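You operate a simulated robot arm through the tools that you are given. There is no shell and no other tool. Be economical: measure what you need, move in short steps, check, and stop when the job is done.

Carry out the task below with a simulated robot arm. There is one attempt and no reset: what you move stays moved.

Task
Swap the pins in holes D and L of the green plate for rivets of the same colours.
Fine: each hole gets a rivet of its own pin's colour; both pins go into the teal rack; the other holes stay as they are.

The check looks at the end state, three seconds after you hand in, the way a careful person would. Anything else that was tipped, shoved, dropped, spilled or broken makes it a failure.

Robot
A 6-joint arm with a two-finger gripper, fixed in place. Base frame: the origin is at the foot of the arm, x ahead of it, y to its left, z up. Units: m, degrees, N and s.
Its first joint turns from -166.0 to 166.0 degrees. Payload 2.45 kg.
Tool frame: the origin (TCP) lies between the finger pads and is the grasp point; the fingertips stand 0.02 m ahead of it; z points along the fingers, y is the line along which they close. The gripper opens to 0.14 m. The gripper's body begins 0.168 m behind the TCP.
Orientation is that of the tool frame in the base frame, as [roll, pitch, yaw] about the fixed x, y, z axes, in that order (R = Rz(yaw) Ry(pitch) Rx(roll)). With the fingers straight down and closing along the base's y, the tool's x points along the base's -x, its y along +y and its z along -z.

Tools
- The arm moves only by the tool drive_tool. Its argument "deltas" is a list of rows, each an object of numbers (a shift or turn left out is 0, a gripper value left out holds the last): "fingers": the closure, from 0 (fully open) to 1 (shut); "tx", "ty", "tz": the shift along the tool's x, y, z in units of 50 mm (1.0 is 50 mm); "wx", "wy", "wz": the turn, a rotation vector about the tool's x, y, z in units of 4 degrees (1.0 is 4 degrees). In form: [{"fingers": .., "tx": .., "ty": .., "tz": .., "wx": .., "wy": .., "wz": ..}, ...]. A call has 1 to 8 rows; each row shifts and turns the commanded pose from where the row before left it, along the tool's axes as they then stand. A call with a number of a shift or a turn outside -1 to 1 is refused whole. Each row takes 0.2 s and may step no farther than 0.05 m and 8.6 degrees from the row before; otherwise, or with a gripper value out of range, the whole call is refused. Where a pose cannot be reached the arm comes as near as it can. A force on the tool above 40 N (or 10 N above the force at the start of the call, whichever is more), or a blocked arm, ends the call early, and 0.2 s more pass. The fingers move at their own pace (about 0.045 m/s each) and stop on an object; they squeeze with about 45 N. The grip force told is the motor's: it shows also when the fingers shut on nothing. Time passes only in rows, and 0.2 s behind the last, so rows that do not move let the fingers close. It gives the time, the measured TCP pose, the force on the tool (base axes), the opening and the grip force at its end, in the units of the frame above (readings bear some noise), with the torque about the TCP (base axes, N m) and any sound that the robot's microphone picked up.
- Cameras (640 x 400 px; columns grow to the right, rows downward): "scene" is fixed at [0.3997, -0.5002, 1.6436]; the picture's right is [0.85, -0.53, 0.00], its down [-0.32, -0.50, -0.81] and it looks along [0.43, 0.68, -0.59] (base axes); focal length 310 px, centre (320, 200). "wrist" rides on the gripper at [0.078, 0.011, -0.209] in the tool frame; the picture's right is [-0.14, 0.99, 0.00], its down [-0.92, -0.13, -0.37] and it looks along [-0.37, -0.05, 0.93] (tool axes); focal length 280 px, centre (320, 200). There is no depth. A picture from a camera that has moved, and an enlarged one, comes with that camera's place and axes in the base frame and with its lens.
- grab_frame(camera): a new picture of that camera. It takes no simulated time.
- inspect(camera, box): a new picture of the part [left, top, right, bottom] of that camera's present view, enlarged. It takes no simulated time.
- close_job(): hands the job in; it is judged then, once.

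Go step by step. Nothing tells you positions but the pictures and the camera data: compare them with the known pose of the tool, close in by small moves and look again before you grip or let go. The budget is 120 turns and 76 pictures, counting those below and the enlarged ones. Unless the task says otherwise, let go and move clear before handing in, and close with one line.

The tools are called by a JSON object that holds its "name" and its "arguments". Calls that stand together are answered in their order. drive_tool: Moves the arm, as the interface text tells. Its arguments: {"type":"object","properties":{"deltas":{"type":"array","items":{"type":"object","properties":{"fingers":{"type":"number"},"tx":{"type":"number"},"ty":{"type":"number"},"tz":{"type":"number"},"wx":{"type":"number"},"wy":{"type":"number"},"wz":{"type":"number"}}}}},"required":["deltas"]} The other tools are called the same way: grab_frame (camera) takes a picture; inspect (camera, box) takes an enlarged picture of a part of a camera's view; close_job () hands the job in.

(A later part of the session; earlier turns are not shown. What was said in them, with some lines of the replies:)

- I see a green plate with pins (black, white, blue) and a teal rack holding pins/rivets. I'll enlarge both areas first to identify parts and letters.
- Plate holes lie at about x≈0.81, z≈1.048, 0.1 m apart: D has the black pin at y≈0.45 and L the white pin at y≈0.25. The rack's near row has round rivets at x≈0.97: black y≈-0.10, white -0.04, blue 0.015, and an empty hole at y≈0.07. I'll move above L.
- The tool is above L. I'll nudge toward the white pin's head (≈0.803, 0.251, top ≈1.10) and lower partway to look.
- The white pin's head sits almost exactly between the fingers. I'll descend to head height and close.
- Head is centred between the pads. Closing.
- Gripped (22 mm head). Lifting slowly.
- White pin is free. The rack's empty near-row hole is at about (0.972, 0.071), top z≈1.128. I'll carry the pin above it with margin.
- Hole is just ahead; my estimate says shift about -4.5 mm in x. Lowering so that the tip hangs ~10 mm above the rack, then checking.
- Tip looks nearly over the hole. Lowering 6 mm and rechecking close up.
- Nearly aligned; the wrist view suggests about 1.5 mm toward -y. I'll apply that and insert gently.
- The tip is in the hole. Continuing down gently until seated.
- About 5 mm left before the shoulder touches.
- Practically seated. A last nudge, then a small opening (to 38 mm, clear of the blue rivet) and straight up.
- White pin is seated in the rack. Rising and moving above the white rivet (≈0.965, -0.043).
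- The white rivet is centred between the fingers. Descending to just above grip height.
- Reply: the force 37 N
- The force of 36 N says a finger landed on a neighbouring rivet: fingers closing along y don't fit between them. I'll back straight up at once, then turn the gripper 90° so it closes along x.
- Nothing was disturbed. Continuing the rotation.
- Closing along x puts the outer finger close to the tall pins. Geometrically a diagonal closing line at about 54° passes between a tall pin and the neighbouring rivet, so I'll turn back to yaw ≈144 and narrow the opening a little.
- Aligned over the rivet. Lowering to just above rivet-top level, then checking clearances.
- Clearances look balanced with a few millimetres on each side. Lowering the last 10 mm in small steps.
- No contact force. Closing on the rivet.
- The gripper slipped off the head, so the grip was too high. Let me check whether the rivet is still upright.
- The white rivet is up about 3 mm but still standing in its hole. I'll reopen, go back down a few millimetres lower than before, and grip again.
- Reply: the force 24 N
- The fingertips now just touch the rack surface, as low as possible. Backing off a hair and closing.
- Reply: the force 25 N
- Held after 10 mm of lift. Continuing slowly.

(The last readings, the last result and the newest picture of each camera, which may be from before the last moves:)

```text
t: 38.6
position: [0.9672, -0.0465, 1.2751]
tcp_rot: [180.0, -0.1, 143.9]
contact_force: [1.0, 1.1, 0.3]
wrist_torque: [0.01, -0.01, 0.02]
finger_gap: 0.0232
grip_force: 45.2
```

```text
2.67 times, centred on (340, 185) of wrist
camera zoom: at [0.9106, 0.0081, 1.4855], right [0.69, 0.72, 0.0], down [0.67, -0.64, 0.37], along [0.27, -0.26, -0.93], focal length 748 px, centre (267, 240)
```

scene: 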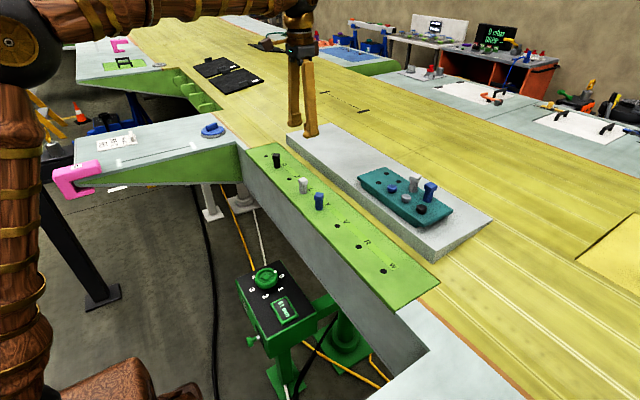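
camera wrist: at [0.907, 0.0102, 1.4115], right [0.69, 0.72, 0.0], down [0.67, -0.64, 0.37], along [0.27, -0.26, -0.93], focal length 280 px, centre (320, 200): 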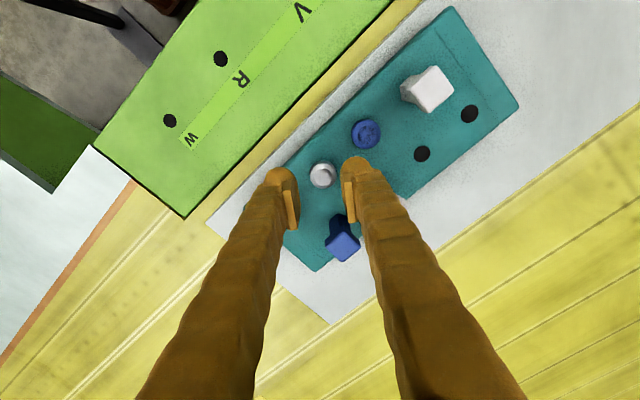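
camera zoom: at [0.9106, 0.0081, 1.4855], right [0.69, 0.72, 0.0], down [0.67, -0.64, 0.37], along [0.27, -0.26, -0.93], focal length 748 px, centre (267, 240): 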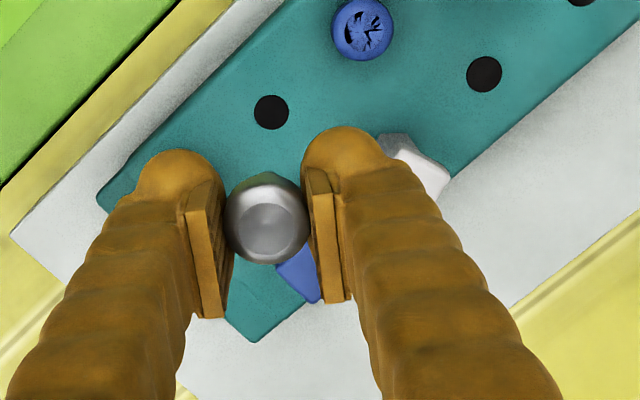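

White rivet is firmly held and its slot is empty. Carrying it above hole L, staying high past the tall pins.

{"name": "drive_tool", "arguments": {"deltas": [{"tx": 0.869, "ty": 0.398}, {"tx": 0.869, "ty": 0.398}, {"tx": 0.869, "ty": 0.398}, {"tx": 0.869, "ty": 0.398}, {"tx": 0.869, "ty": 0.398}, {"tx": 0.869, "ty": 0.398}, {"tx": 0.869, "ty": 0.398}, {"tz": 0.8}]}}

{"name": "drive_tool", "arguments": {"deltas": [{"tz": 0.82}, {}]}}

{"name": "inspect", "arguments": {"camera": "wrist", "box": [240, 110, 440, 260]}}

{"name": "inspect", "arguments": {"camera": "scene", "box": [270, 120, 350, 220]}}

```text
t: 40.4
position: [0.803, 0.2458, 1.2355]
tcp_rot: [-180.0, 0.0, 144.1]
contact_force: [0.5, -0.6, 0.0]
wrist_torque: [0.01, 0.02, -0.03]
finger_gap: 0.0233
grip_force: 45.1
```

```text
t: 41.0
position: [0.8036, 0.2441, 1.1948]
tcp_rot: [-180.0, 0.0, 144.0]
contact_force: [0.6, -0.3, 0.4]
wrist_torque: [-0.01, 0.05, -0.02]
finger_gap: 0.0232
grip_force: 44.8
```

```text
2.67 times, centred on (340, 185) of wrist
camera zoom: at [0.7457, 0.3, 1.4041], right [0.69, 0.72, 0.0], down [0.67, -0.64, 0.37], along [0.27, -0.26, -0.93], focal length 748 px, centre (267, 240)
```

zoom: 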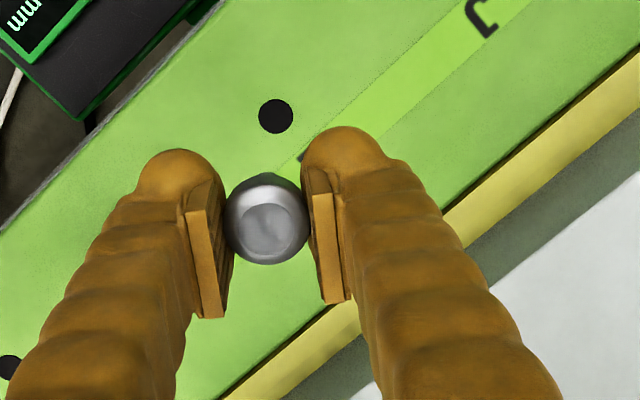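

```text
4.00 times, centred on (310, 170) of scene
camera zoom: at [0.3997, -0.5002, 1.6436], right [0.85, -0.53, 0.0], down [-0.32, -0.5, -0.81], along [0.43, 0.68, -0.59], focal length 1240 px, centre (360, 320)
```

zoom: 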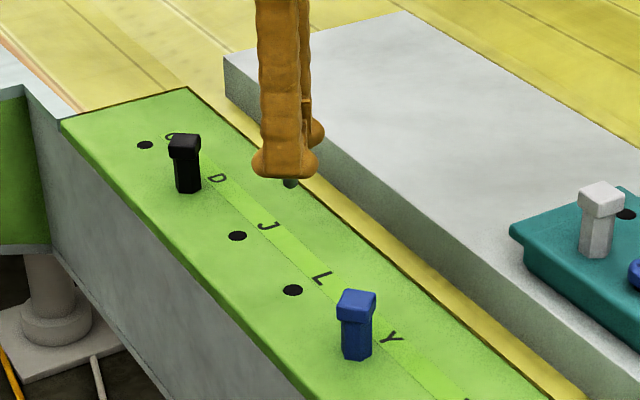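

Compared with the reference pixel of its old slot, I need about +2.5 mm along tool y and -1.5 mm along tool x. Applying and lowering to bring the shank just above the hole.

{"name": "drive_tool", "arguments": {"deltas": [{"tx": -0.03, "ty": 0.045, "tz": 0.6}, {"tz": 0.6}, {"tz": 0.5}, {"tz": 0.3}, {"tz": 0.1}, {}]}}

{"name": "inspect", "arguments": {"camera": "wrist", "box": [240, 110, 440, 260]}}

{"name": "inspect", "arguments": {"camera": "scene", "box": [285, 165, 335, 205]}}

```text
t: 42.4
position: [0.8061, 0.2475, 1.0908]
tcp_rot: [-180.0, 0.0, 144.0]
contact_force: [-0.1, 0.4, -0.4]
wrist_torque: [0.0, -0.02, 0.03]
finger_gap: 0.0231
grip_force: 44.5
```

```text
2.67 times, centred on (340, 185) of wrist
camera zoom: at [0.7485, 0.3023, 1.3007], right [0.69, 0.72, 0.0], down [0.67, -0.64, 0.37], along [0.27, -0.26, -0.93], focal length 748 px, centre (267, 240)
```

zoom: 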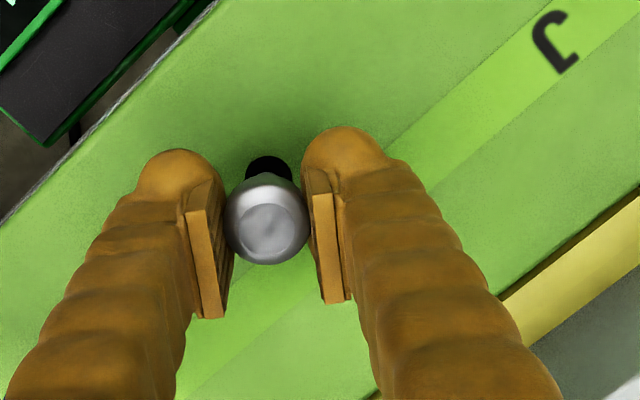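

```text
10.00 times, centred on (310, 185) of scene
camera zoom: at [0.3997, -0.5002, 1.6436], right [0.85, -0.53, 0.0], down [-0.32, -0.5, -0.81], along [0.43, 0.68, -0.59], focal length 3099 px, centre (420, 350)
```

zoom: 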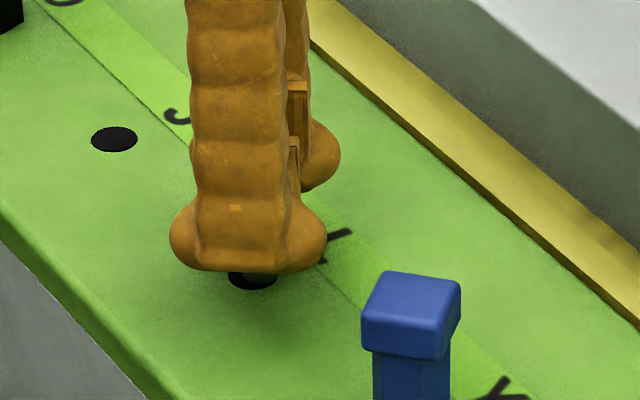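

The shank hangs at the hole. A tighter look from both cameras.

{"name": "inspect", "arguments": {"camera": "wrist", "box": [310, 150, 360, 190]}}

{"name": "inspect", "arguments": {"camera": "scene", "box": [300, 184, 316, 200]}}

```text
10.00 times, centred on (335, 170) of wrist
camera zoom: at [0.7485, 0.3023, 1.3007], right [0.69, 0.72, 0.0], down [0.67, -0.64, 0.37], along [0.27, -0.26, -0.93], focal length 2804 px, centre (170, 500)
```

zoom: 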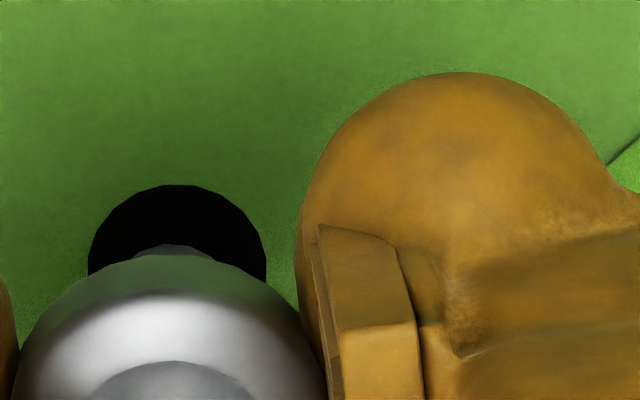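

```text
16.00 times, centred on (308, 192) of scene
camera zoom: at [0.3997, -0.5002, 1.6436], right [0.85, -0.53, 0.0], down [-0.32, -0.5, -0.81], along [0.43, 0.68, -0.59], focal length 4959 px, centre (512, 328)
```

zoom: 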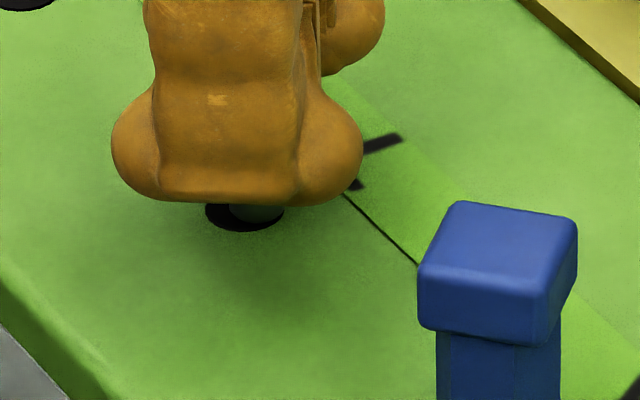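

Laterally centred; the scene view shows a 2.5 mm error along tool x. Correcting and inserting gently.

{"name": "drive_tool", "arguments": {"deltas": [{"tx": 0.05}, {"tz": 0.05}, {"tz": 0.05}, {}]}}

{"name": "inspect", "arguments": {"camera": "scene", "box": [300, 184, 316, 200]}}

```text
t: 43.4
position: [0.804, 0.2499, 1.0862]
tcp_rot: [-180.0, 0.1, 144.0]
contact_force: [-0.2, 0.5, -0.6]
wrist_torque: [-0.01, -0.02, 0.01]
finger_gap: 0.023
grip_force: 44.6
```

```text
16.00 times, centred on (308, 192) of scene
camera zoom: at [0.3997, -0.5002, 1.6436], right [0.85, -0.53, 0.0], down [-0.32, -0.5, -0.81], along [0.43, 0.68, -0.59], focal length 4959 px, centre (512, 328)
```

zoom: 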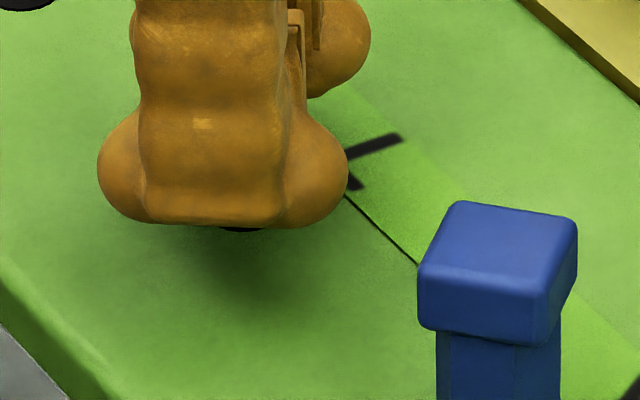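

Hole now hidden behind the finger; continuing down in small steps watching the force.

{"name": "drive_tool", "arguments": {"deltas": [{"tz": 0.05}, {"tz": 0.05}, {"tz": 0.05}, {}]}}

{"name": "inspect", "arguments": {"camera": "wrist", "box": [300, 150, 350, 190]}}

```text
t: 44.4
position: [0.8039, 0.2506, 1.0784]
tcp_rot: [180.0, 0.0, 144.0]
contact_force: [0.5, 0.3, -0.6]
wrist_torque: [-0.02, 0.01, -0.03]
finger_gap: 0.0231
grip_force: 44.7
```

```text
10.00 times, centred on (325, 170) of wrist
camera zoom: at [0.7449, 0.3044, 1.2873], right [0.69, 0.72, 0.0], down [0.67, -0.64, 0.37], along [0.27, -0.26, -0.93], focal length 2804 px, centre (270, 500)
```

zoom: 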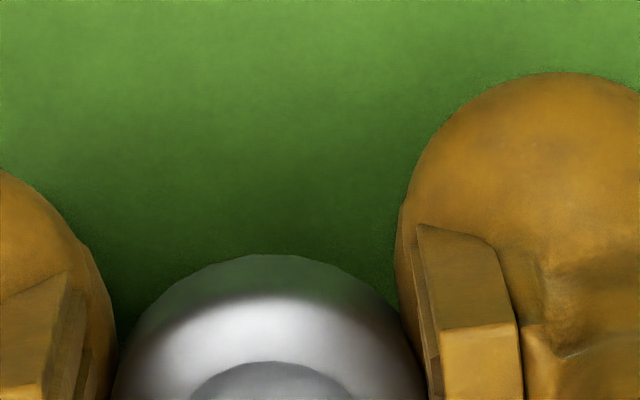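

No resistance, so the shank is in the hole. Last few millimetres.

{"name": "drive_tool", "arguments": {"deltas": [{"tz": 0.05}, {"tz": 0.04}, {"tz": 0.03}, {"tz": 0.02}, {}]}}

{"name": "inspect", "arguments": {"camera": "scene", "box": [285, 165, 335, 205]}}

```text
t: 45.6
position: [0.8033, 0.2501, 1.0721]
tcp_rot: [-180.0, 0.0, 144.0]
contact_force: [0.2, -1.3, -0.3]
wrist_torque: [0.02, -0.03, -0.02]
finger_gap: 0.0231
grip_force: 45.5
```

```text
10.00 times, centred on (310, 185) of scene
camera zoom: at [0.3997, -0.5002, 1.6436], right [0.85, -0.53, 0.0], down [-0.32, -0.5, -0.81], along [0.43, 0.68, -0.59], focal length 3099 px, centre (420, 350)
```

zoom: 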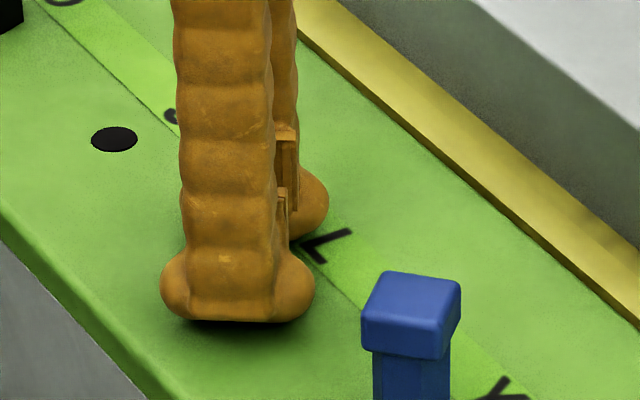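

Close to the plate with no contact. Releasing and rising to look.

{"name": "drive_tool", "arguments": {"deltas": [{"fingers": 0.6}, {}, {}, {"tz": -0.3}, {"tz": -0.7}, {"tz": -0.8}, {"tz": -0.6}, {}]}}

{"name": "inspect", "arguments": {"camera": "scene", "box": [255, 145, 335, 225]}}

{"name": "grab_frame", "arguments": {"camera": "wrist"}}

```text
t: 47.4
position: [0.8027, 0.2465, 1.1898]
tcp_rot: [180.0, 0.0, 144.0]
contact_force: [-0.2, -0.2, -0.3]
wrist_torque: [0.0, 0.03, 0.0]
finger_gap: 0.056
grip_force: 0.1
```

```text
5.00 times, centred on (295, 185) of scene
camera zoom: at [0.3997, -0.5002, 1.6436], right [0.85, -0.53, 0.0], down [-0.32, -0.5, -0.81], along [0.43, 0.68, -0.59], focal length 1550 px, centre (445, 275)
```

zoom: 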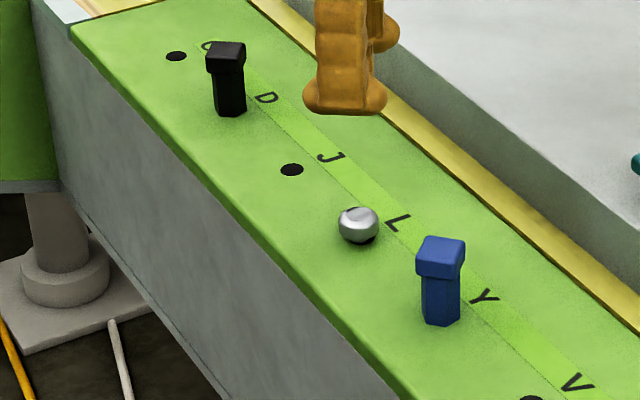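

```text
22 pictures are left
camera wrist: at [0.7443, 0.3015, 1.4004], right [0.69, 0.72, 0.0], down [0.67, -0.64, 0.37], along [0.27, -0.26, -0.93], focal length 280 px, centre (320, 200)
```

wrist: 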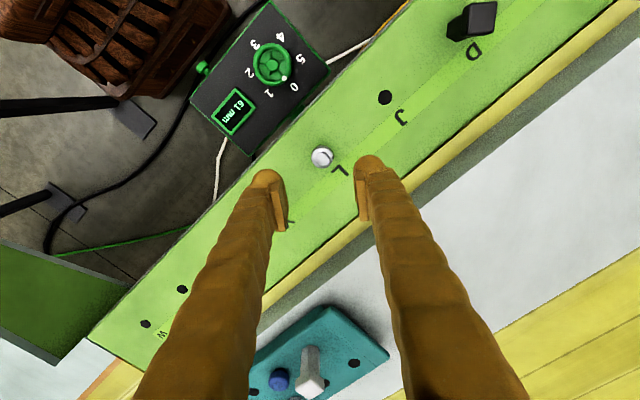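

White rivet sits in L. Next the black pin in D, about 0.2 m further in +y (≈0.802, 0.449); its head is oriented close to the current closing line. Moving above it.

{"name": "drive_tool", "arguments": {"deltas": [{"tx": 0.476, "ty": 0.644}, {"tx": 0.476, "ty": 0.644}, {"tx": 0.476, "ty": 0.644}, {"tx": 0.476, "ty": 0.644}, {"tx": 0.476, "ty": 0.644}, {"tz": 0.5}, {"tz": 0.4}, {}]}}

{"name": "grab_frame", "arguments": {"camera": "wrist"}}

```text
t: 49.2
position: [0.8005, 0.452, 1.1455]
tcp_rot: [-179.9, 0.0, 144.1]
contact_force: [0.6, 0.4, 0.2]
wrist_torque: [0.01, 0.0, 0.02]
finger_gap: 0.0559
grip_force: 0.1
```

```text
21 pictures are left
camera wrist: at [0.7417, 0.5063, 1.3554], right [0.69, 0.72, 0.0], down [0.67, -0.64, 0.37], along [0.27, -0.26, -0.93], focal length 280 px, centre (320, 200)
```

wrist: 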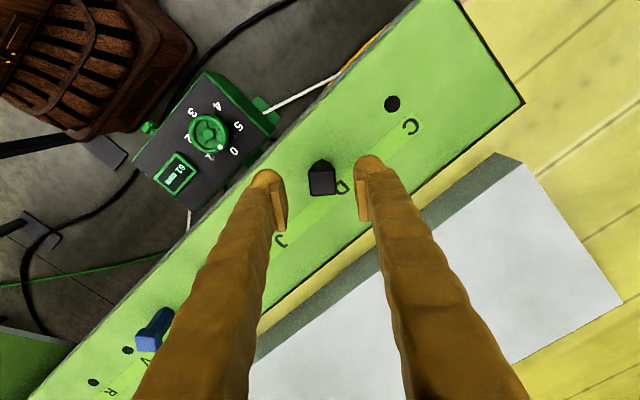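

The black head is centred and squared with the fingers. Descending, gripping at the same height as the first pin, and lifting.

{"name": "drive_tool", "arguments": {"deltas": [{"tz": 0.5}, {"tz": 0.4}, {"tz": 0.2}, {}, {"fingers": 1.0}, {}, {}, {}]}}

{"name": "drive_tool", "arguments": {"deltas": [{"tz": -0.3}, {"tz": -0.4}, {"tz": -0.6}, {"tz": -0.8}, {"tz": -0.8}, {"tz": -0.8}, {}]}}

{"name": "inspect", "arguments": {"camera": "wrist", "box": [240, 110, 440, 260]}}

```text
t: 51.0
position: [0.8024, 0.45, 1.0901]
tcp_rot: [-180.0, 0.0, 144.1]
contact_force: [-0.6, 0.8, 0.5]
wrist_torque: [-0.01, 0.01, -0.01]
finger_gap: 0.0231
grip_force: 42.8
```

```text
t: 52.6
position: [0.8006, 0.4483, 1.2777]
tcp_rot: [179.9, 0.0, 144.0]
contact_force: [0.2, 0.3, -0.4]
wrist_torque: [0.0, 0.0, -0.01]
finger_gap: 0.023
grip_force: 44.7
```

```text
2.67 times, centred on (340, 185) of wrist
camera zoom: at [0.7413, 0.5029, 1.4866], right [0.69, 0.72, 0.0], down [0.67, -0.64, 0.37], along [0.27, -0.26, -0.93], focal length 748 px, centre (267, 240)
```

zoom: 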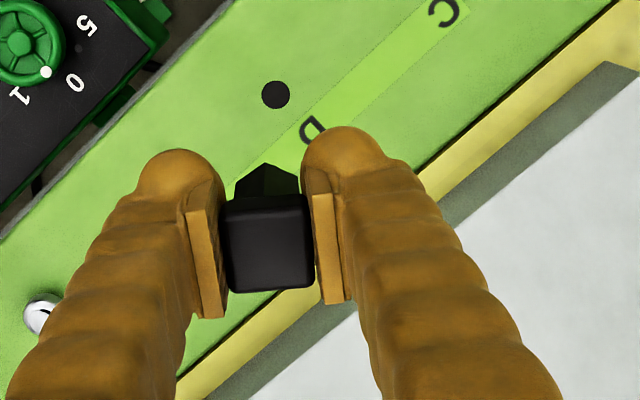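

Black pin is out. Carrying it to the slot the white rivet left (≈0.966, -0.043), staying high.

{"name": "drive_tool", "arguments": {"deltas": [{"tx": -0.767, "ty": -0.548}, {"tx": -0.767, "ty": -0.548}, {"tx": -0.767, "ty": -0.548}, {"tx": -0.767, "ty": -0.548}, {"tx": -0.767, "ty": -0.548}, {"tx": -0.767, "ty": -0.548}, {"tx": -0.767, "ty": -0.548}, {"tx": -0.767, "ty": -0.548}]}}

{"name": "drive_tool", "arguments": {"deltas": [{"tx": -0.767, "ty": -0.548}, {"tx": -0.767, "ty": -0.548}, {"tx": -0.767, "ty": -0.548}, {"tz": 0.6}, {"tz": 0.5}, {"tz": 0.3}, {}]}}

{"name": "inspect", "arguments": {"camera": "wrist", "box": [280, 130, 380, 210]}}

{"name": "inspect", "arguments": {"camera": "scene", "box": [380, 165, 440, 215]}}

```text
t: 54.4
position: [0.9182, 0.0899, 1.2775]
tcp_rot: [179.9, 0.0, 144.0]
contact_force: [0.0, -0.2, -1.3]
wrist_torque: [0.0, 0.0, 0.0]
finger_gap: 0.023
grip_force: 45.0
```

```text
t: 56.0
position: [0.967, -0.0416, 1.2068]
tcp_rot: [-180.0, 0.0, 144.0]
contact_force: [0.1, 0.4, -0.2]
wrist_torque: [0.02, 0.01, 0.01]
finger_gap: 0.0231
grip_force: 45.4
```

```text
5.00 times, centred on (330, 170) of wrist
camera zoom: at [0.9085, 0.0123, 1.4157], right [0.69, 0.72, 0.0], down [0.67, -0.64, 0.37], along [0.27, -0.26, -0.93], focal length 1402 px, centre (270, 350)
```

zoom: 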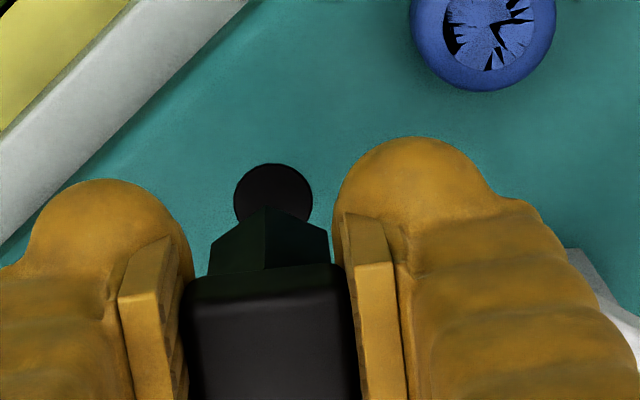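

```text
8.00 times, centred on (410, 190) of scene
camera zoom: at [0.3997, -0.5002, 1.6436], right [0.85, -0.53, 0.0], down [-0.32, -0.5, -0.81], along [0.43, 0.68, -0.59], focal length 2480 px, centre (-400, 280)
```

zoom: 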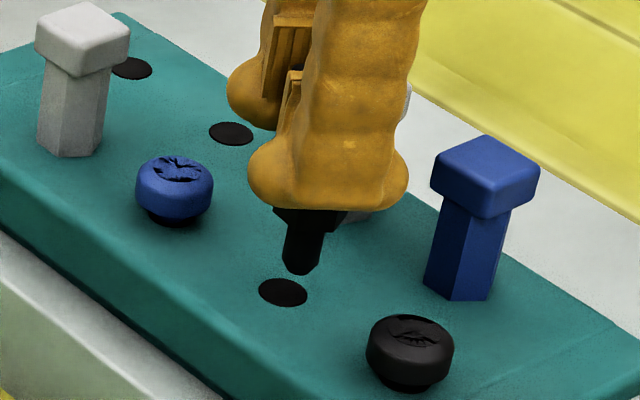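

The tip needs to move roughly 4 mm along tool +x. Applying and lowering 10 mm for another look.

{"name": "drive_tool", "arguments": {"deltas": [{"tx": 0.078, "ty": 0.01}, {"tz": 0.1}, {"tz": 0.1}, {}]}}

{"name": "inspect", "arguments": {"camera": "scene", "box": [390, 180, 430, 210]}}

{"name": "inspect", "arguments": {"camera": "wrist", "box": [280, 130, 380, 210]}}

```text
t: 57.0
position: [0.9622, -0.039, 1.1955]
tcp_rot: [180.0, 0.0, 144.1]
contact_force: [0.1, -1.4, -1.5]
wrist_torque: [-0.02, -0.03, 0.0]
finger_gap: 0.0229
grip_force: 44.4
```

```text
13.33 times, centred on (410, 195) of scene
camera zoom: at [0.3997, -0.5002, 1.6436], right [0.85, -0.53, 0.0], down [-0.32, -0.5, -0.81], along [0.43, 0.68, -0.59], focal length 4132 px, centre (-880, 267)
```

zoom: 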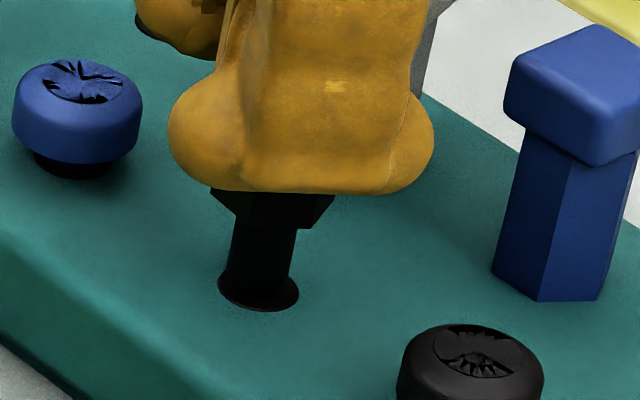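

```text
5.00 times, centred on (330, 170) of wrist
camera zoom: at [0.9056, 0.0155, 1.4047], right [0.69, 0.72, 0.0], down [0.67, -0.64, 0.37], along [0.27, -0.26, -0.93], focal length 1402 px, centre (270, 350)
```

zoom: 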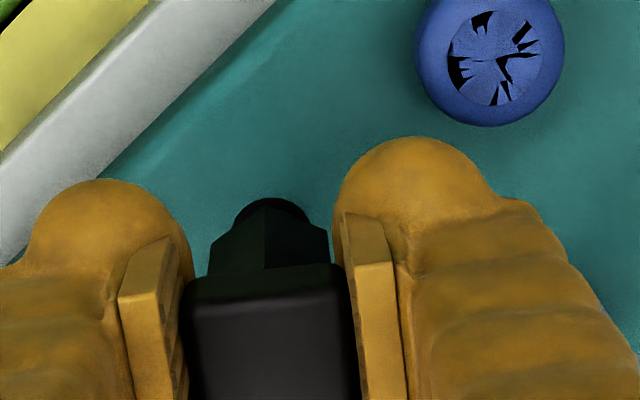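

Aligned in both views. Inserting in small steps.

{"name": "drive_tool", "arguments": {"deltas": [{"tz": 0.06}, {"tz": 0.06}, {"tz": 0.06}, {"tz": 0.06}, {}]}}

{"name": "inspect", "arguments": {"camera": "scene", "box": [390, 180, 430, 210]}}

```text
t: 58.2
position: [0.9636, -0.0395, 1.183]
tcp_rot: [-180.0, 0.1, 144.0]
contact_force: [-0.3, 0.0, -1.1]
wrist_torque: [0.02, -0.01, 0.01]
finger_gap: 0.0231
grip_force: 45.2
```

```text
13.33 times, centred on (410, 195) of scene
camera zoom: at [0.3997, -0.5002, 1.6436], right [0.85, -0.53, 0.0], down [-0.32, -0.5, -0.81], along [0.43, 0.68, -0.59], focal length 4132 px, centre (-880, 267)
```

zoom: 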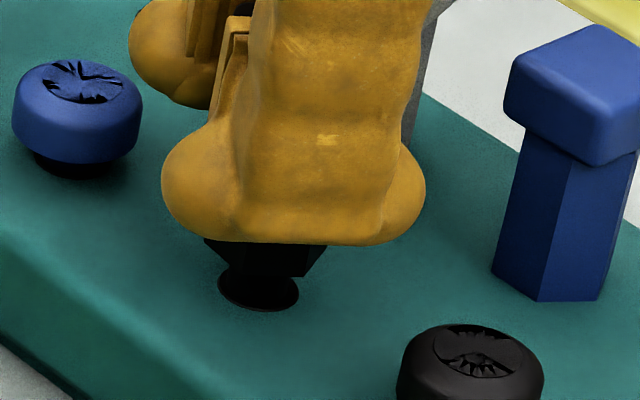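

It's entering cleanly. Seating it, then opening slightly and rising.

{"name": "drive_tool", "arguments": {"deltas": [{"tz": 0.06}, {"tz": 0.05}, {"tz": 0.04}, {"tz": 0.04}, {"tz": 0.02}, {}]}}

{"name": "drive_tool", "arguments": {"deltas": [{"fingers": 0.73}, {}, {}, {"tz": -0.3}, {"tz": -0.6}, {"tz": -0.6}, {"tz": -0.4}, {}]}}

{"name": "inspect", "arguments": {"camera": "scene", "box": [370, 150, 450, 220]}}

```text
t: 59.6
position: [0.963, -0.0401, 1.1726]
tcp_rot: [180.0, 0.0, 144.0]
contact_force: [0.1, -0.2, -0.6]
wrist_torque: [-0.01, -0.01, -0.01]
finger_gap: 0.023
grip_force: 45.2
```

```text
t: 61.4
position: [0.9636, -0.0416, 1.2693]
tcp_rot: [179.9, 0.0, 144.0]
contact_force: [-0.3, 0.2, -0.5]
wrist_torque: [0.03, 0.03, 0.0]
finger_gap: 0.0379
grip_force: 0.0
```

```text
5.71 times, centred on (410, 185) of scene
camera zoom: at [0.3997, -0.5002, 1.6436], right [0.85, -0.53, 0.0], down [-0.32, -0.5, -0.81], along [0.43, 0.68, -0.59], focal length 1771 px, centre (-194, 286)
```

zoom: 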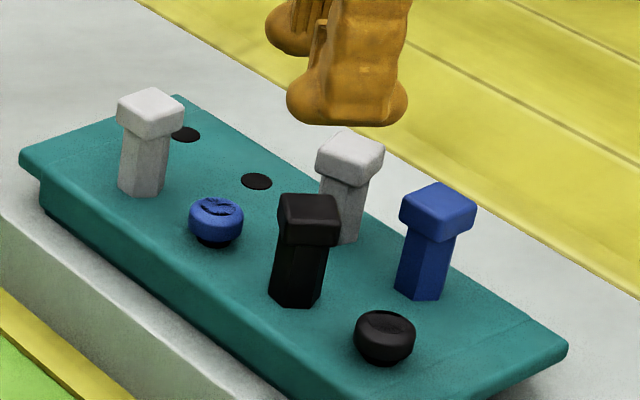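

Black pin is seated upright in the rack. Now moving above the black rivet (≈0.966, -0.100) at the same yaw, which uses the same gap geometry that worked before.

{"name": "drive_tool", "arguments": {"deltas": [{"fingers": 0.745, "tx": -0.38, "ty": -0.465}, {"tx": -0.38, "ty": -0.465}, {"tz": 0.5}, {"tz": 0.5}, {}]}}

{"name": "grab_frame", "arguments": {"camera": "wrist"}}

```text
t: 62.6
position: [0.9651, -0.0989, 1.2176]
tcp_rot: [-180.0, 0.0, 144.0]
contact_force: [0.3, 0.6, -0.2]
wrist_torque: [0.02, 0.04, 0.02]
finger_gap: 0.0356
grip_force: 0.0
```

```text
13 pictures are left
camera wrist: at [0.9063, -0.0452, 1.4274], right [0.69, 0.72, 0.0], down [0.67, -0.64, 0.37], along [0.27, -0.26, -0.93], focal length 280 px, centre (320, 200)
```

wrist: 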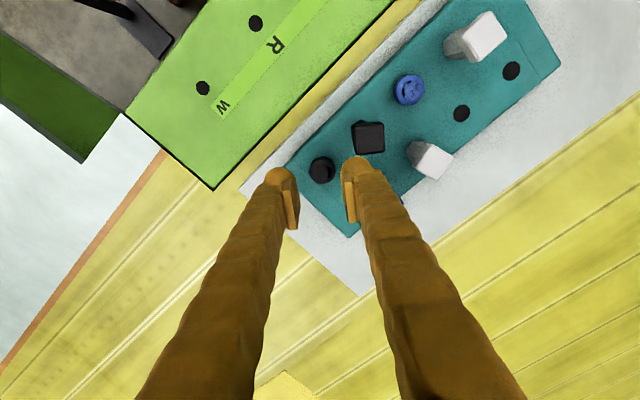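

Rivet is centred as before. Descending in steps, watching the force.

{"name": "drive_tool", "arguments": {"deltas": [{"tx": -0.02, "tz": 0.4}, {"tz": 0.35}, {"tz": 0.25}, {}]}}

{"name": "inspect", "arguments": {"camera": "wrist", "box": [240, 110, 440, 260]}}

```text
t: 63.6
position: [0.9664, -0.1026, 1.1691]
tcp_rot: [-180.0, 0.0, 144.0]
contact_force: [0.5, -0.4, 0.7]
wrist_torque: [-0.02, 0.01, -0.02]
finger_gap: 0.0358
grip_force: 0.0
```

```text
2.67 times, centred on (340, 185) of wrist
camera zoom: at [0.9086, -0.047, 1.3776], right [0.69, 0.72, 0.0], down [0.67, -0.64, 0.37], along [0.27, -0.26, -0.93], focal length 748 px, centre (267, 240)
```

zoom: 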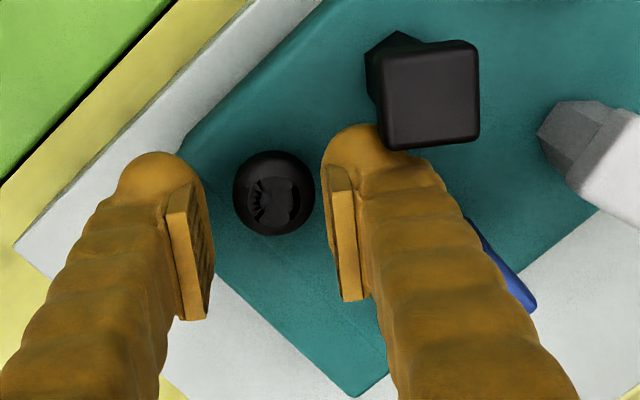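

Clearance to the black pin's head is a few millimetres. I'll narrow the opening slightly (head is 23 mm), centre by 1.5 mm along tool y, and go down the rest.

{"name": "drive_tool", "arguments": {"deltas": [{"fingers": 0.77, "ty": 0.03}, {}, {"tz": 0.1}, {"tz": 0.1}, {"tz": 0.06}, {"tz": 0.04}, {}]}}

{"name": "inspect", "arguments": {"camera": "scene", "box": [390, 170, 440, 220]}}

```text
t: 65.2
position: [0.968, -0.0993, 1.1539]
tcp_rot: [180.0, 0.0, 144.1]
contact_force: [-1.2, 0.1, 0.6]
wrist_torque: [0.0, -0.01, 0.01]
finger_gap: 0.0321
grip_force: 0.0
```

```text
8.00 times, centred on (415, 195) of scene
camera zoom: at [0.3997, -0.5002, 1.6436], right [0.85, -0.53, 0.0], down [-0.32, -0.5, -0.81], along [0.43, 0.68, -0.59], focal length 2480 px, centre (-440, 240)
```

zoom: 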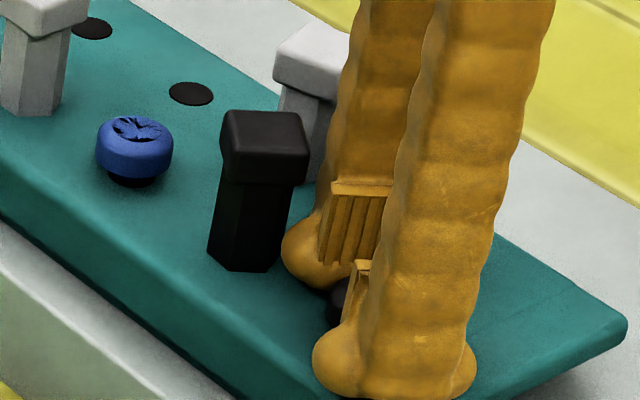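

Clear, no contact. Down a couple more millimetres until the tips graze the rack, then close.

{"name": "drive_tool", "arguments": {"deltas": [{"tz": 0.025}, {"tz": 0.02}, {}]}}

{"name": "drive_tool", "arguments": {"deltas": [{"fingers": 1.0}, {}, {}, {}, {"tz": -0.04}, {"tz": -0.05}, {"tz": -0.05}, {}]}}

```text
t: 66.0
position: [0.9682, -0.0975, 1.1532]
tcp_rot: [-180.0, 0.1, 144.0]
contact_force: [1.0, -0.4, -0.2]
wrist_torque: [0.0, -0.02, -0.02]
finger_gap: 0.0324
grip_force: 0.1
```

```text
t: 67.8
position: [0.969, -0.0977, 1.1579]
tcp_rot: [-179.9, 0.0, 144.0]
contact_force: [0.1, -0.6, -0.2]
wrist_torque: [0.0, -0.02, 0.01]
finger_gap: 0.0232
grip_force: 45.3
```

Holding after the first lift; continuing slowly, checking the gap.

{"name": "drive_tool", "arguments": {"deltas": [{"tz": -0.06}, {"tz": -0.06}, {"tz": -0.1}, {"tz": -0.1}, {}]}}

```text
t: 69.0
position: [0.9685, -0.0963, 1.1743]
tcp_rot: [-179.9, 0.0, 143.9]
contact_force: [0.9, 0.1, -0.5]
wrist_torque: [0.03, 0.01, 0.01]
finger_gap: 0.0229
grip_force: 45.0
```

Held. Lifting fully clear and looking.

{"name": "drive_tool", "arguments": {"deltas": [{"tz": -0.4}, {"tz": -0.5}, {"tz": -0.6}, {"tz": -0.6}, {}]}}

{"name": "inspect", "arguments": {"camera": "wrist", "box": [240, 110, 440, 260]}}

```text
t: 70.2
position: [0.9681, -0.0974, 1.2821]
tcp_rot: [180.0, 0.0, 144.0]
contact_force: [-0.9, -0.2, -1.5]
wrist_torque: [-0.02, 0.02, 0.01]
finger_gap: 0.023
grip_force: 44.9
```

```text
2.67 times, centred on (340, 185) of wrist
camera zoom: at [0.9092, -0.0439, 1.4908], right [0.69, 0.72, 0.0], down [0.67, -0.64, 0.37], along [0.27, -0.26, -0.93], focal length 748 px, centre (267, 240)
```

zoom: 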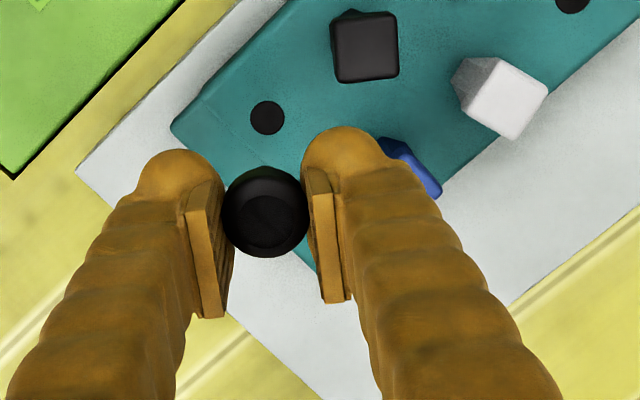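

Black rivet is held well. Carrying it to D (target TCP ≈ 0.806, 0.449), lowering to the height where the hole should appear at the same reference pixel (267,118).

{"name": "drive_tool", "arguments": {"deltas": [{"tx": 0.754, "ty": 0.5775}, {"tx": 0.754, "ty": 0.5775}, {"tx": 0.754, "ty": 0.5775}, {"tx": 0.754, "ty": 0.5775}, {"tx": 0.754, "ty": 0.5775}, {"tx": 0.754, "ty": 0.5775}, {"tx": 0.754, "ty": 0.5775}, {"tx": 0.754, "ty": 0.5775}]}}

{"name": "drive_tool", "arguments": {"deltas": [{"tx": 0.754, "ty": 0.5775}, {"tx": 0.754, "ty": 0.5775}, {"tx": 0.754, "ty": 0.5775}, {"tx": 0.754, "ty": 0.5775}, {"tz": 0.8}, {"tz": 0.83}, {}]}}

{"name": "inspect", "arguments": {"camera": "wrist", "box": [240, 110, 440, 260]}}

```text
t: 72.0
position: [0.8615, 0.2671, 1.2827]
tcp_rot: [180.0, 0.0, 143.9]
contact_force: [0.0, -0.3, -0.2]
wrist_torque: [0.03, -0.01, -0.03]
finger_gap: 0.023
grip_force: 45.0
```

```text
t: 73.6
position: [0.8099, 0.4499, 1.1984]
tcp_rot: [180.0, 0.0, 144.1]
contact_force: [-1.0, 0.9, 0.2]
wrist_torque: [-0.01, 0.01, -0.03]
finger_gap: 0.0228
grip_force: 45.4
```

```text
2.67 times, centred on (340, 185) of wrist
camera zoom: at [0.7519, 0.5041, 1.4071], right [0.69, 0.72, 0.0], down [0.67, -0.64, 0.37], along [0.27, -0.26, -0.93], focal length 748 px, centre (267, 240)
```

zoom: 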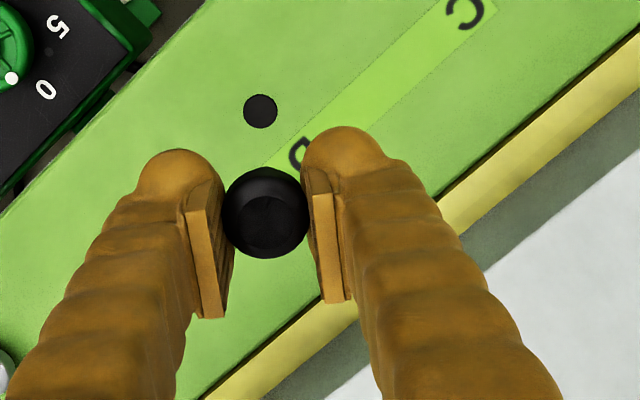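

Correcting about +3.5 mm tool x and -3 mm tool y (agrees with dead reckoning), and lowering to just above the hole.

{"name": "drive_tool", "arguments": {"deltas": [{"tx": 0.07, "ty": -0.065, "tz": 0.6}, {"tz": 0.6}, {"tz": 0.5}, {"tz": 0.3}, {"tz": 0.1}, {}]}}

{"name": "inspect", "arguments": {"camera": "scene", "box": [266, 150, 296, 180]}}

{"name": "inspect", "arguments": {"camera": "wrist", "box": [300, 150, 350, 190]}}

```text
t: 75.0
position: [0.7996, 0.4483, 1.0925]
tcp_rot: [-179.9, -0.1, 144.0]
contact_force: [-0.4, -0.2, -0.8]
wrist_torque: [0.01, -0.01, -0.02]
finger_gap: 0.0233
grip_force: 44.9
```

```text
13.33 times, centred on (281, 165) of scene
camera zoom: at [0.3997, -0.5002, 1.6436], right [0.85, -0.53, 0.0], down [-0.32, -0.5, -0.81], along [0.43, 0.68, -0.59], focal length 4132 px, centre (840, 667)
```

zoom: 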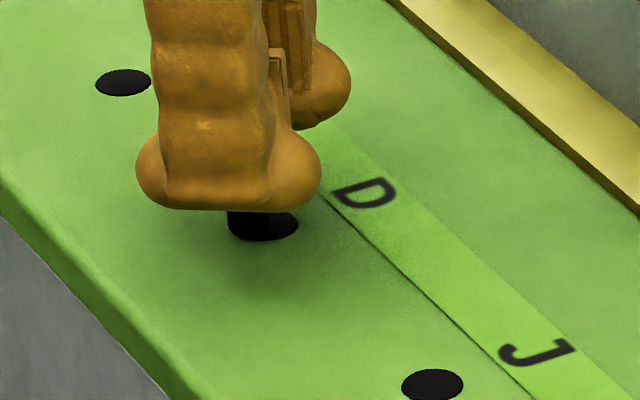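

```text
10.00 times, centred on (325, 170) of wrist
camera zoom: at [0.7422, 0.5028, 1.3019], right [0.69, 0.72, 0.0], down [0.67, -0.64, 0.37], along [0.27, -0.26, -0.93], focal length 2804 px, centre (270, 500)
```

zoom: 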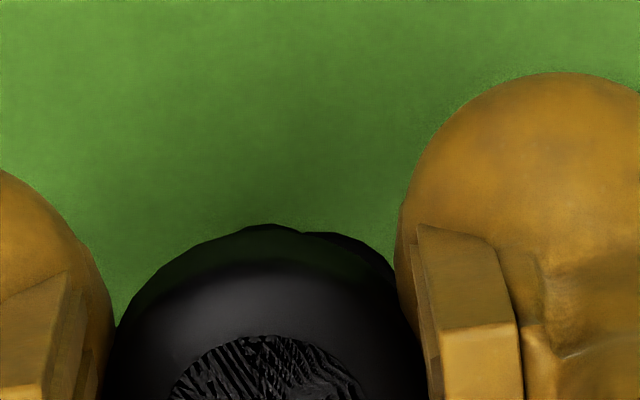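

Both views agree: the shank is about 5 mm too far along tool +x and 3 mm short along tool y (the previous look was before the arm had settled). Correcting with a settling pause.

{"name": "drive_tool", "arguments": {"deltas": [{"tx": -0.052, "ty": 0.028}, {"tx": -0.052, "ty": 0.028}, {}, {}, {}]}}

{"name": "inspect", "arguments": {"camera": "scene", "box": [266, 150, 296, 180]}}

{"name": "inspect", "arguments": {"camera": "wrist", "box": [300, 150, 350, 190]}}

```text
t: 76.2
position: [0.8069, 0.4475, 1.0922]
tcp_rot: [-180.0, -0.1, 144.1]
contact_force: [-0.3, -0.2, -0.4]
wrist_torque: [-0.03, 0.0, 0.02]
finger_gap: 0.0232
grip_force: 45.0
```

```text
13.33 times, centred on (281, 165) of scene
camera zoom: at [0.3997, -0.5002, 1.6436], right [0.85, -0.53, 0.0], down [-0.32, -0.5, -0.81], along [0.43, 0.68, -0.59], focal length 4132 px, centre (840, 667)
```

zoom: 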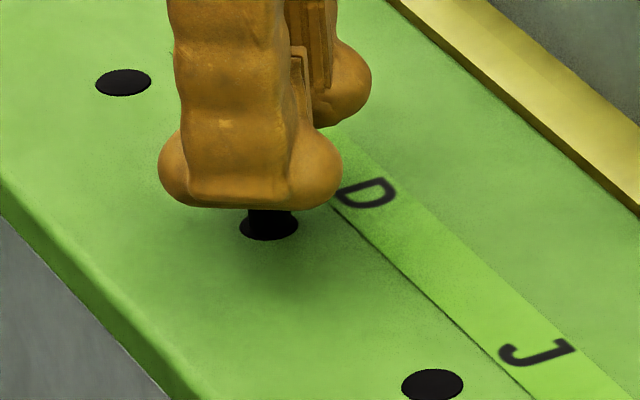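

```text
10.00 times, centred on (325, 170) of wrist
camera zoom: at [0.7481, 0.5016, 1.3013], right [0.69, 0.72, 0.0], down [0.67, -0.64, 0.37], along [0.27, -0.26, -0.93], focal length 2804 px, centre (270, 500)
```

zoom: 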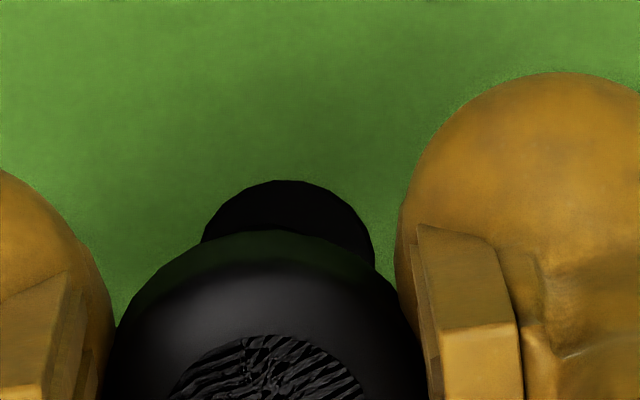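

Well aligned now (within ~1 mm). Small nudge in tool y and insert gently.

{"name": "drive_tool", "arguments": {"deltas": [{"ty": 0.014}, {"tz": 0.05}, {"tz": 0.05}, {"tz": 0.05}, {}]}}

{"name": "drive_tool", "arguments": {"deltas": [{"tz": 0.05}, {"tz": 0.05}, {"tz": 0.05}, {"tz": 0.04}, {"tz": 0.03}, {}]}}

{"name": "inspect", "arguments": {"camera": "scene", "box": [266, 150, 296, 180]}}

```text
t: 77.4
position: [0.808, 0.4464, 1.0871]
tcp_rot: [180.0, 0.1, 144.0]
contact_force: [-0.4, 6.6, 2.1]
wrist_torque: [0.26, 0.01, -0.01]
finger_gap: 0.0228
grip_force: 45.1
```

```text
t: 78.8
position: [0.8073, 0.4479, 1.0732]
tcp_rot: [179.9, 0.0, 144.1]
contact_force: [-0.2, 0.1, 0.2]
wrist_torque: [-0.03, 0.0, 0.01]
finger_gap: 0.0232
grip_force: 44.7
```

```text
13.33 times, centred on (281, 165) of scene
camera zoom: at [0.3997, -0.5002, 1.6436], right [0.85, -0.53, 0.0], down [-0.32, -0.5, -0.81], along [0.43, 0.68, -0.59], focal length 4132 px, centre (840, 667)
```

zoom: 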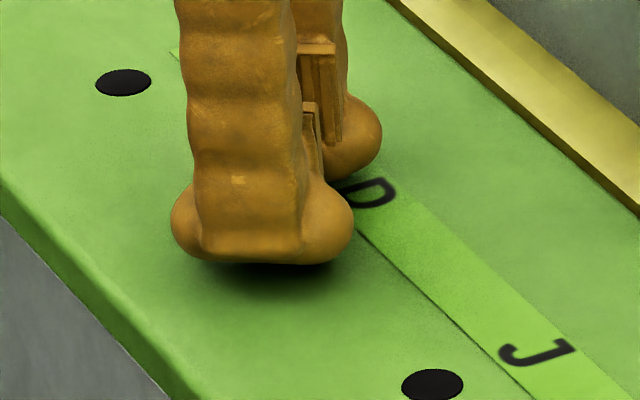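

The shank slid in (a brief side touch, now free). A little lower, then release and rise straight up.

{"name": "drive_tool", "arguments": {"deltas": [{"tz": 0.02}, {"tz": 0.015}, {}]}}

{"name": "drive_tool", "arguments": {"deltas": [{"fingers": 0.6}, {}, {}, {"tz": -0.3}, {"tz": -0.7}, {"tz": -0.8}, {"tz": -0.8}, {}]}}

{"name": "inspect", "arguments": {"camera": "scene", "box": [255, 145, 335, 225]}}

```text
t: 79.6
position: [0.8085, 0.4478, 1.0719]
tcp_rot: [-180.0, 0.0, 144.0]
contact_force: [-4.1, -1.0, -0.6]
wrist_torque: [-0.02, 0.12, 0.0]
finger_gap: 0.0232
grip_force: 45.4
```

```text
t: 81.4
position: [0.8076, 0.4492, 1.2007]
tcp_rot: [180.0, 0.0, 143.9]
contact_force: [-0.8, 0.6, -0.2]
wrist_torque: [0.0, 0.02, 0.01]
finger_gap: 0.056
grip_force: 0.1
```

```text
5.00 times, centred on (295, 185) of scene
camera zoom: at [0.3997, -0.5002, 1.6436], right [0.85, -0.53, 0.0], down [-0.32, -0.5, -0.81], along [0.43, 0.68, -0.59], focal length 1550 px, centre (445, 275)
```

zoom: 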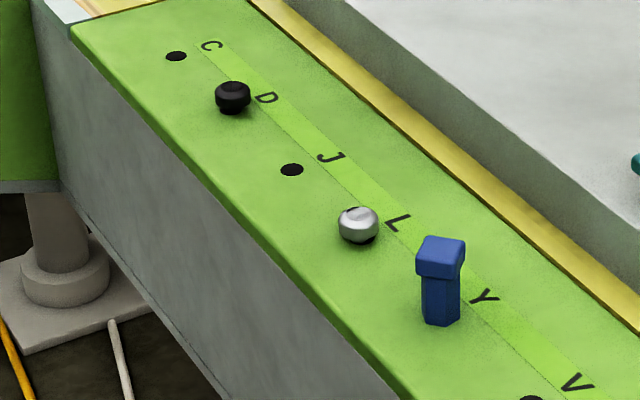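

Both rivets are in their holes. One close-up to check they are seated level.

{"name": "inspect", "arguments": {"camera": "scene", "box": [288, 156, 338, 196]}}

{"name": "inspect", "arguments": {"camera": "scene", "box": [260, 142, 320, 190]}}

```text
10.00 times, centred on (313, 176) of scene
camera zoom: at [0.3997, -0.5002, 1.6436], right [0.85, -0.53, 0.0], down [-0.32, -0.5, -0.81], along [0.43, 0.68, -0.59], focal length 3099 px, centre (390, 440)
```

zoom: 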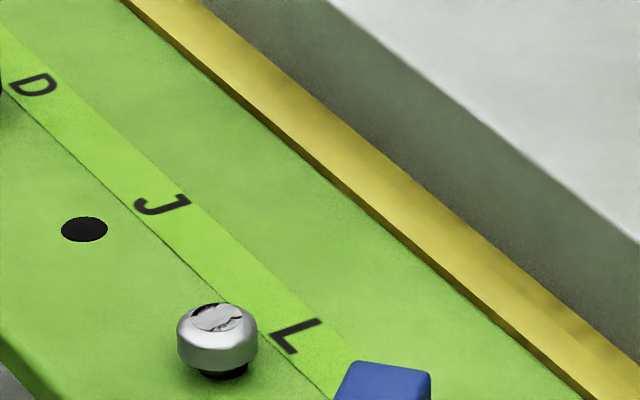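

```text
8.33 times, centred on (290, 166) of scene
camera zoom: at [0.3997, -0.5002, 1.6436], right [0.85, -0.53, 0.0], down [-0.32, -0.5, -0.81], along [0.43, 0.68, -0.59], focal length 2583 px, centre (570, 483)
```

zoom: 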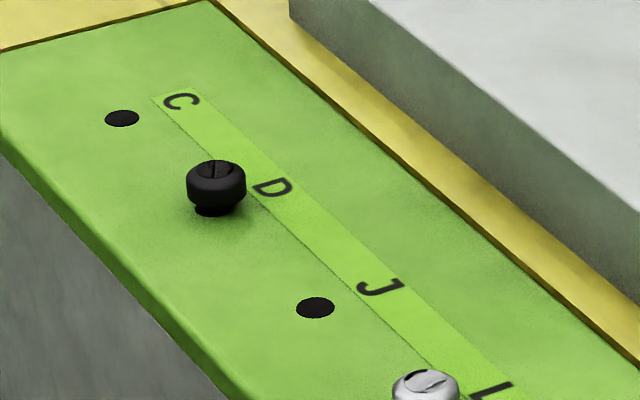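

Both rivets sit level, with the same small gap under the head as the untouched blue rivet in the rack. Both pins stand in the rack, and the gripper is open and clear, so I'm handing in.

{"name": "close_job", "arguments": {}}

```text
The job is handed in.
```

The black rivet is now in D and the white rivet in L, and both pins stand in the teal rack. The other holes were left as they were, and I saw nothing tipped or shifted. One finger pressed briefly on a neighbouring rivet in the rack, and one grip on the white rivet slipped before it held.
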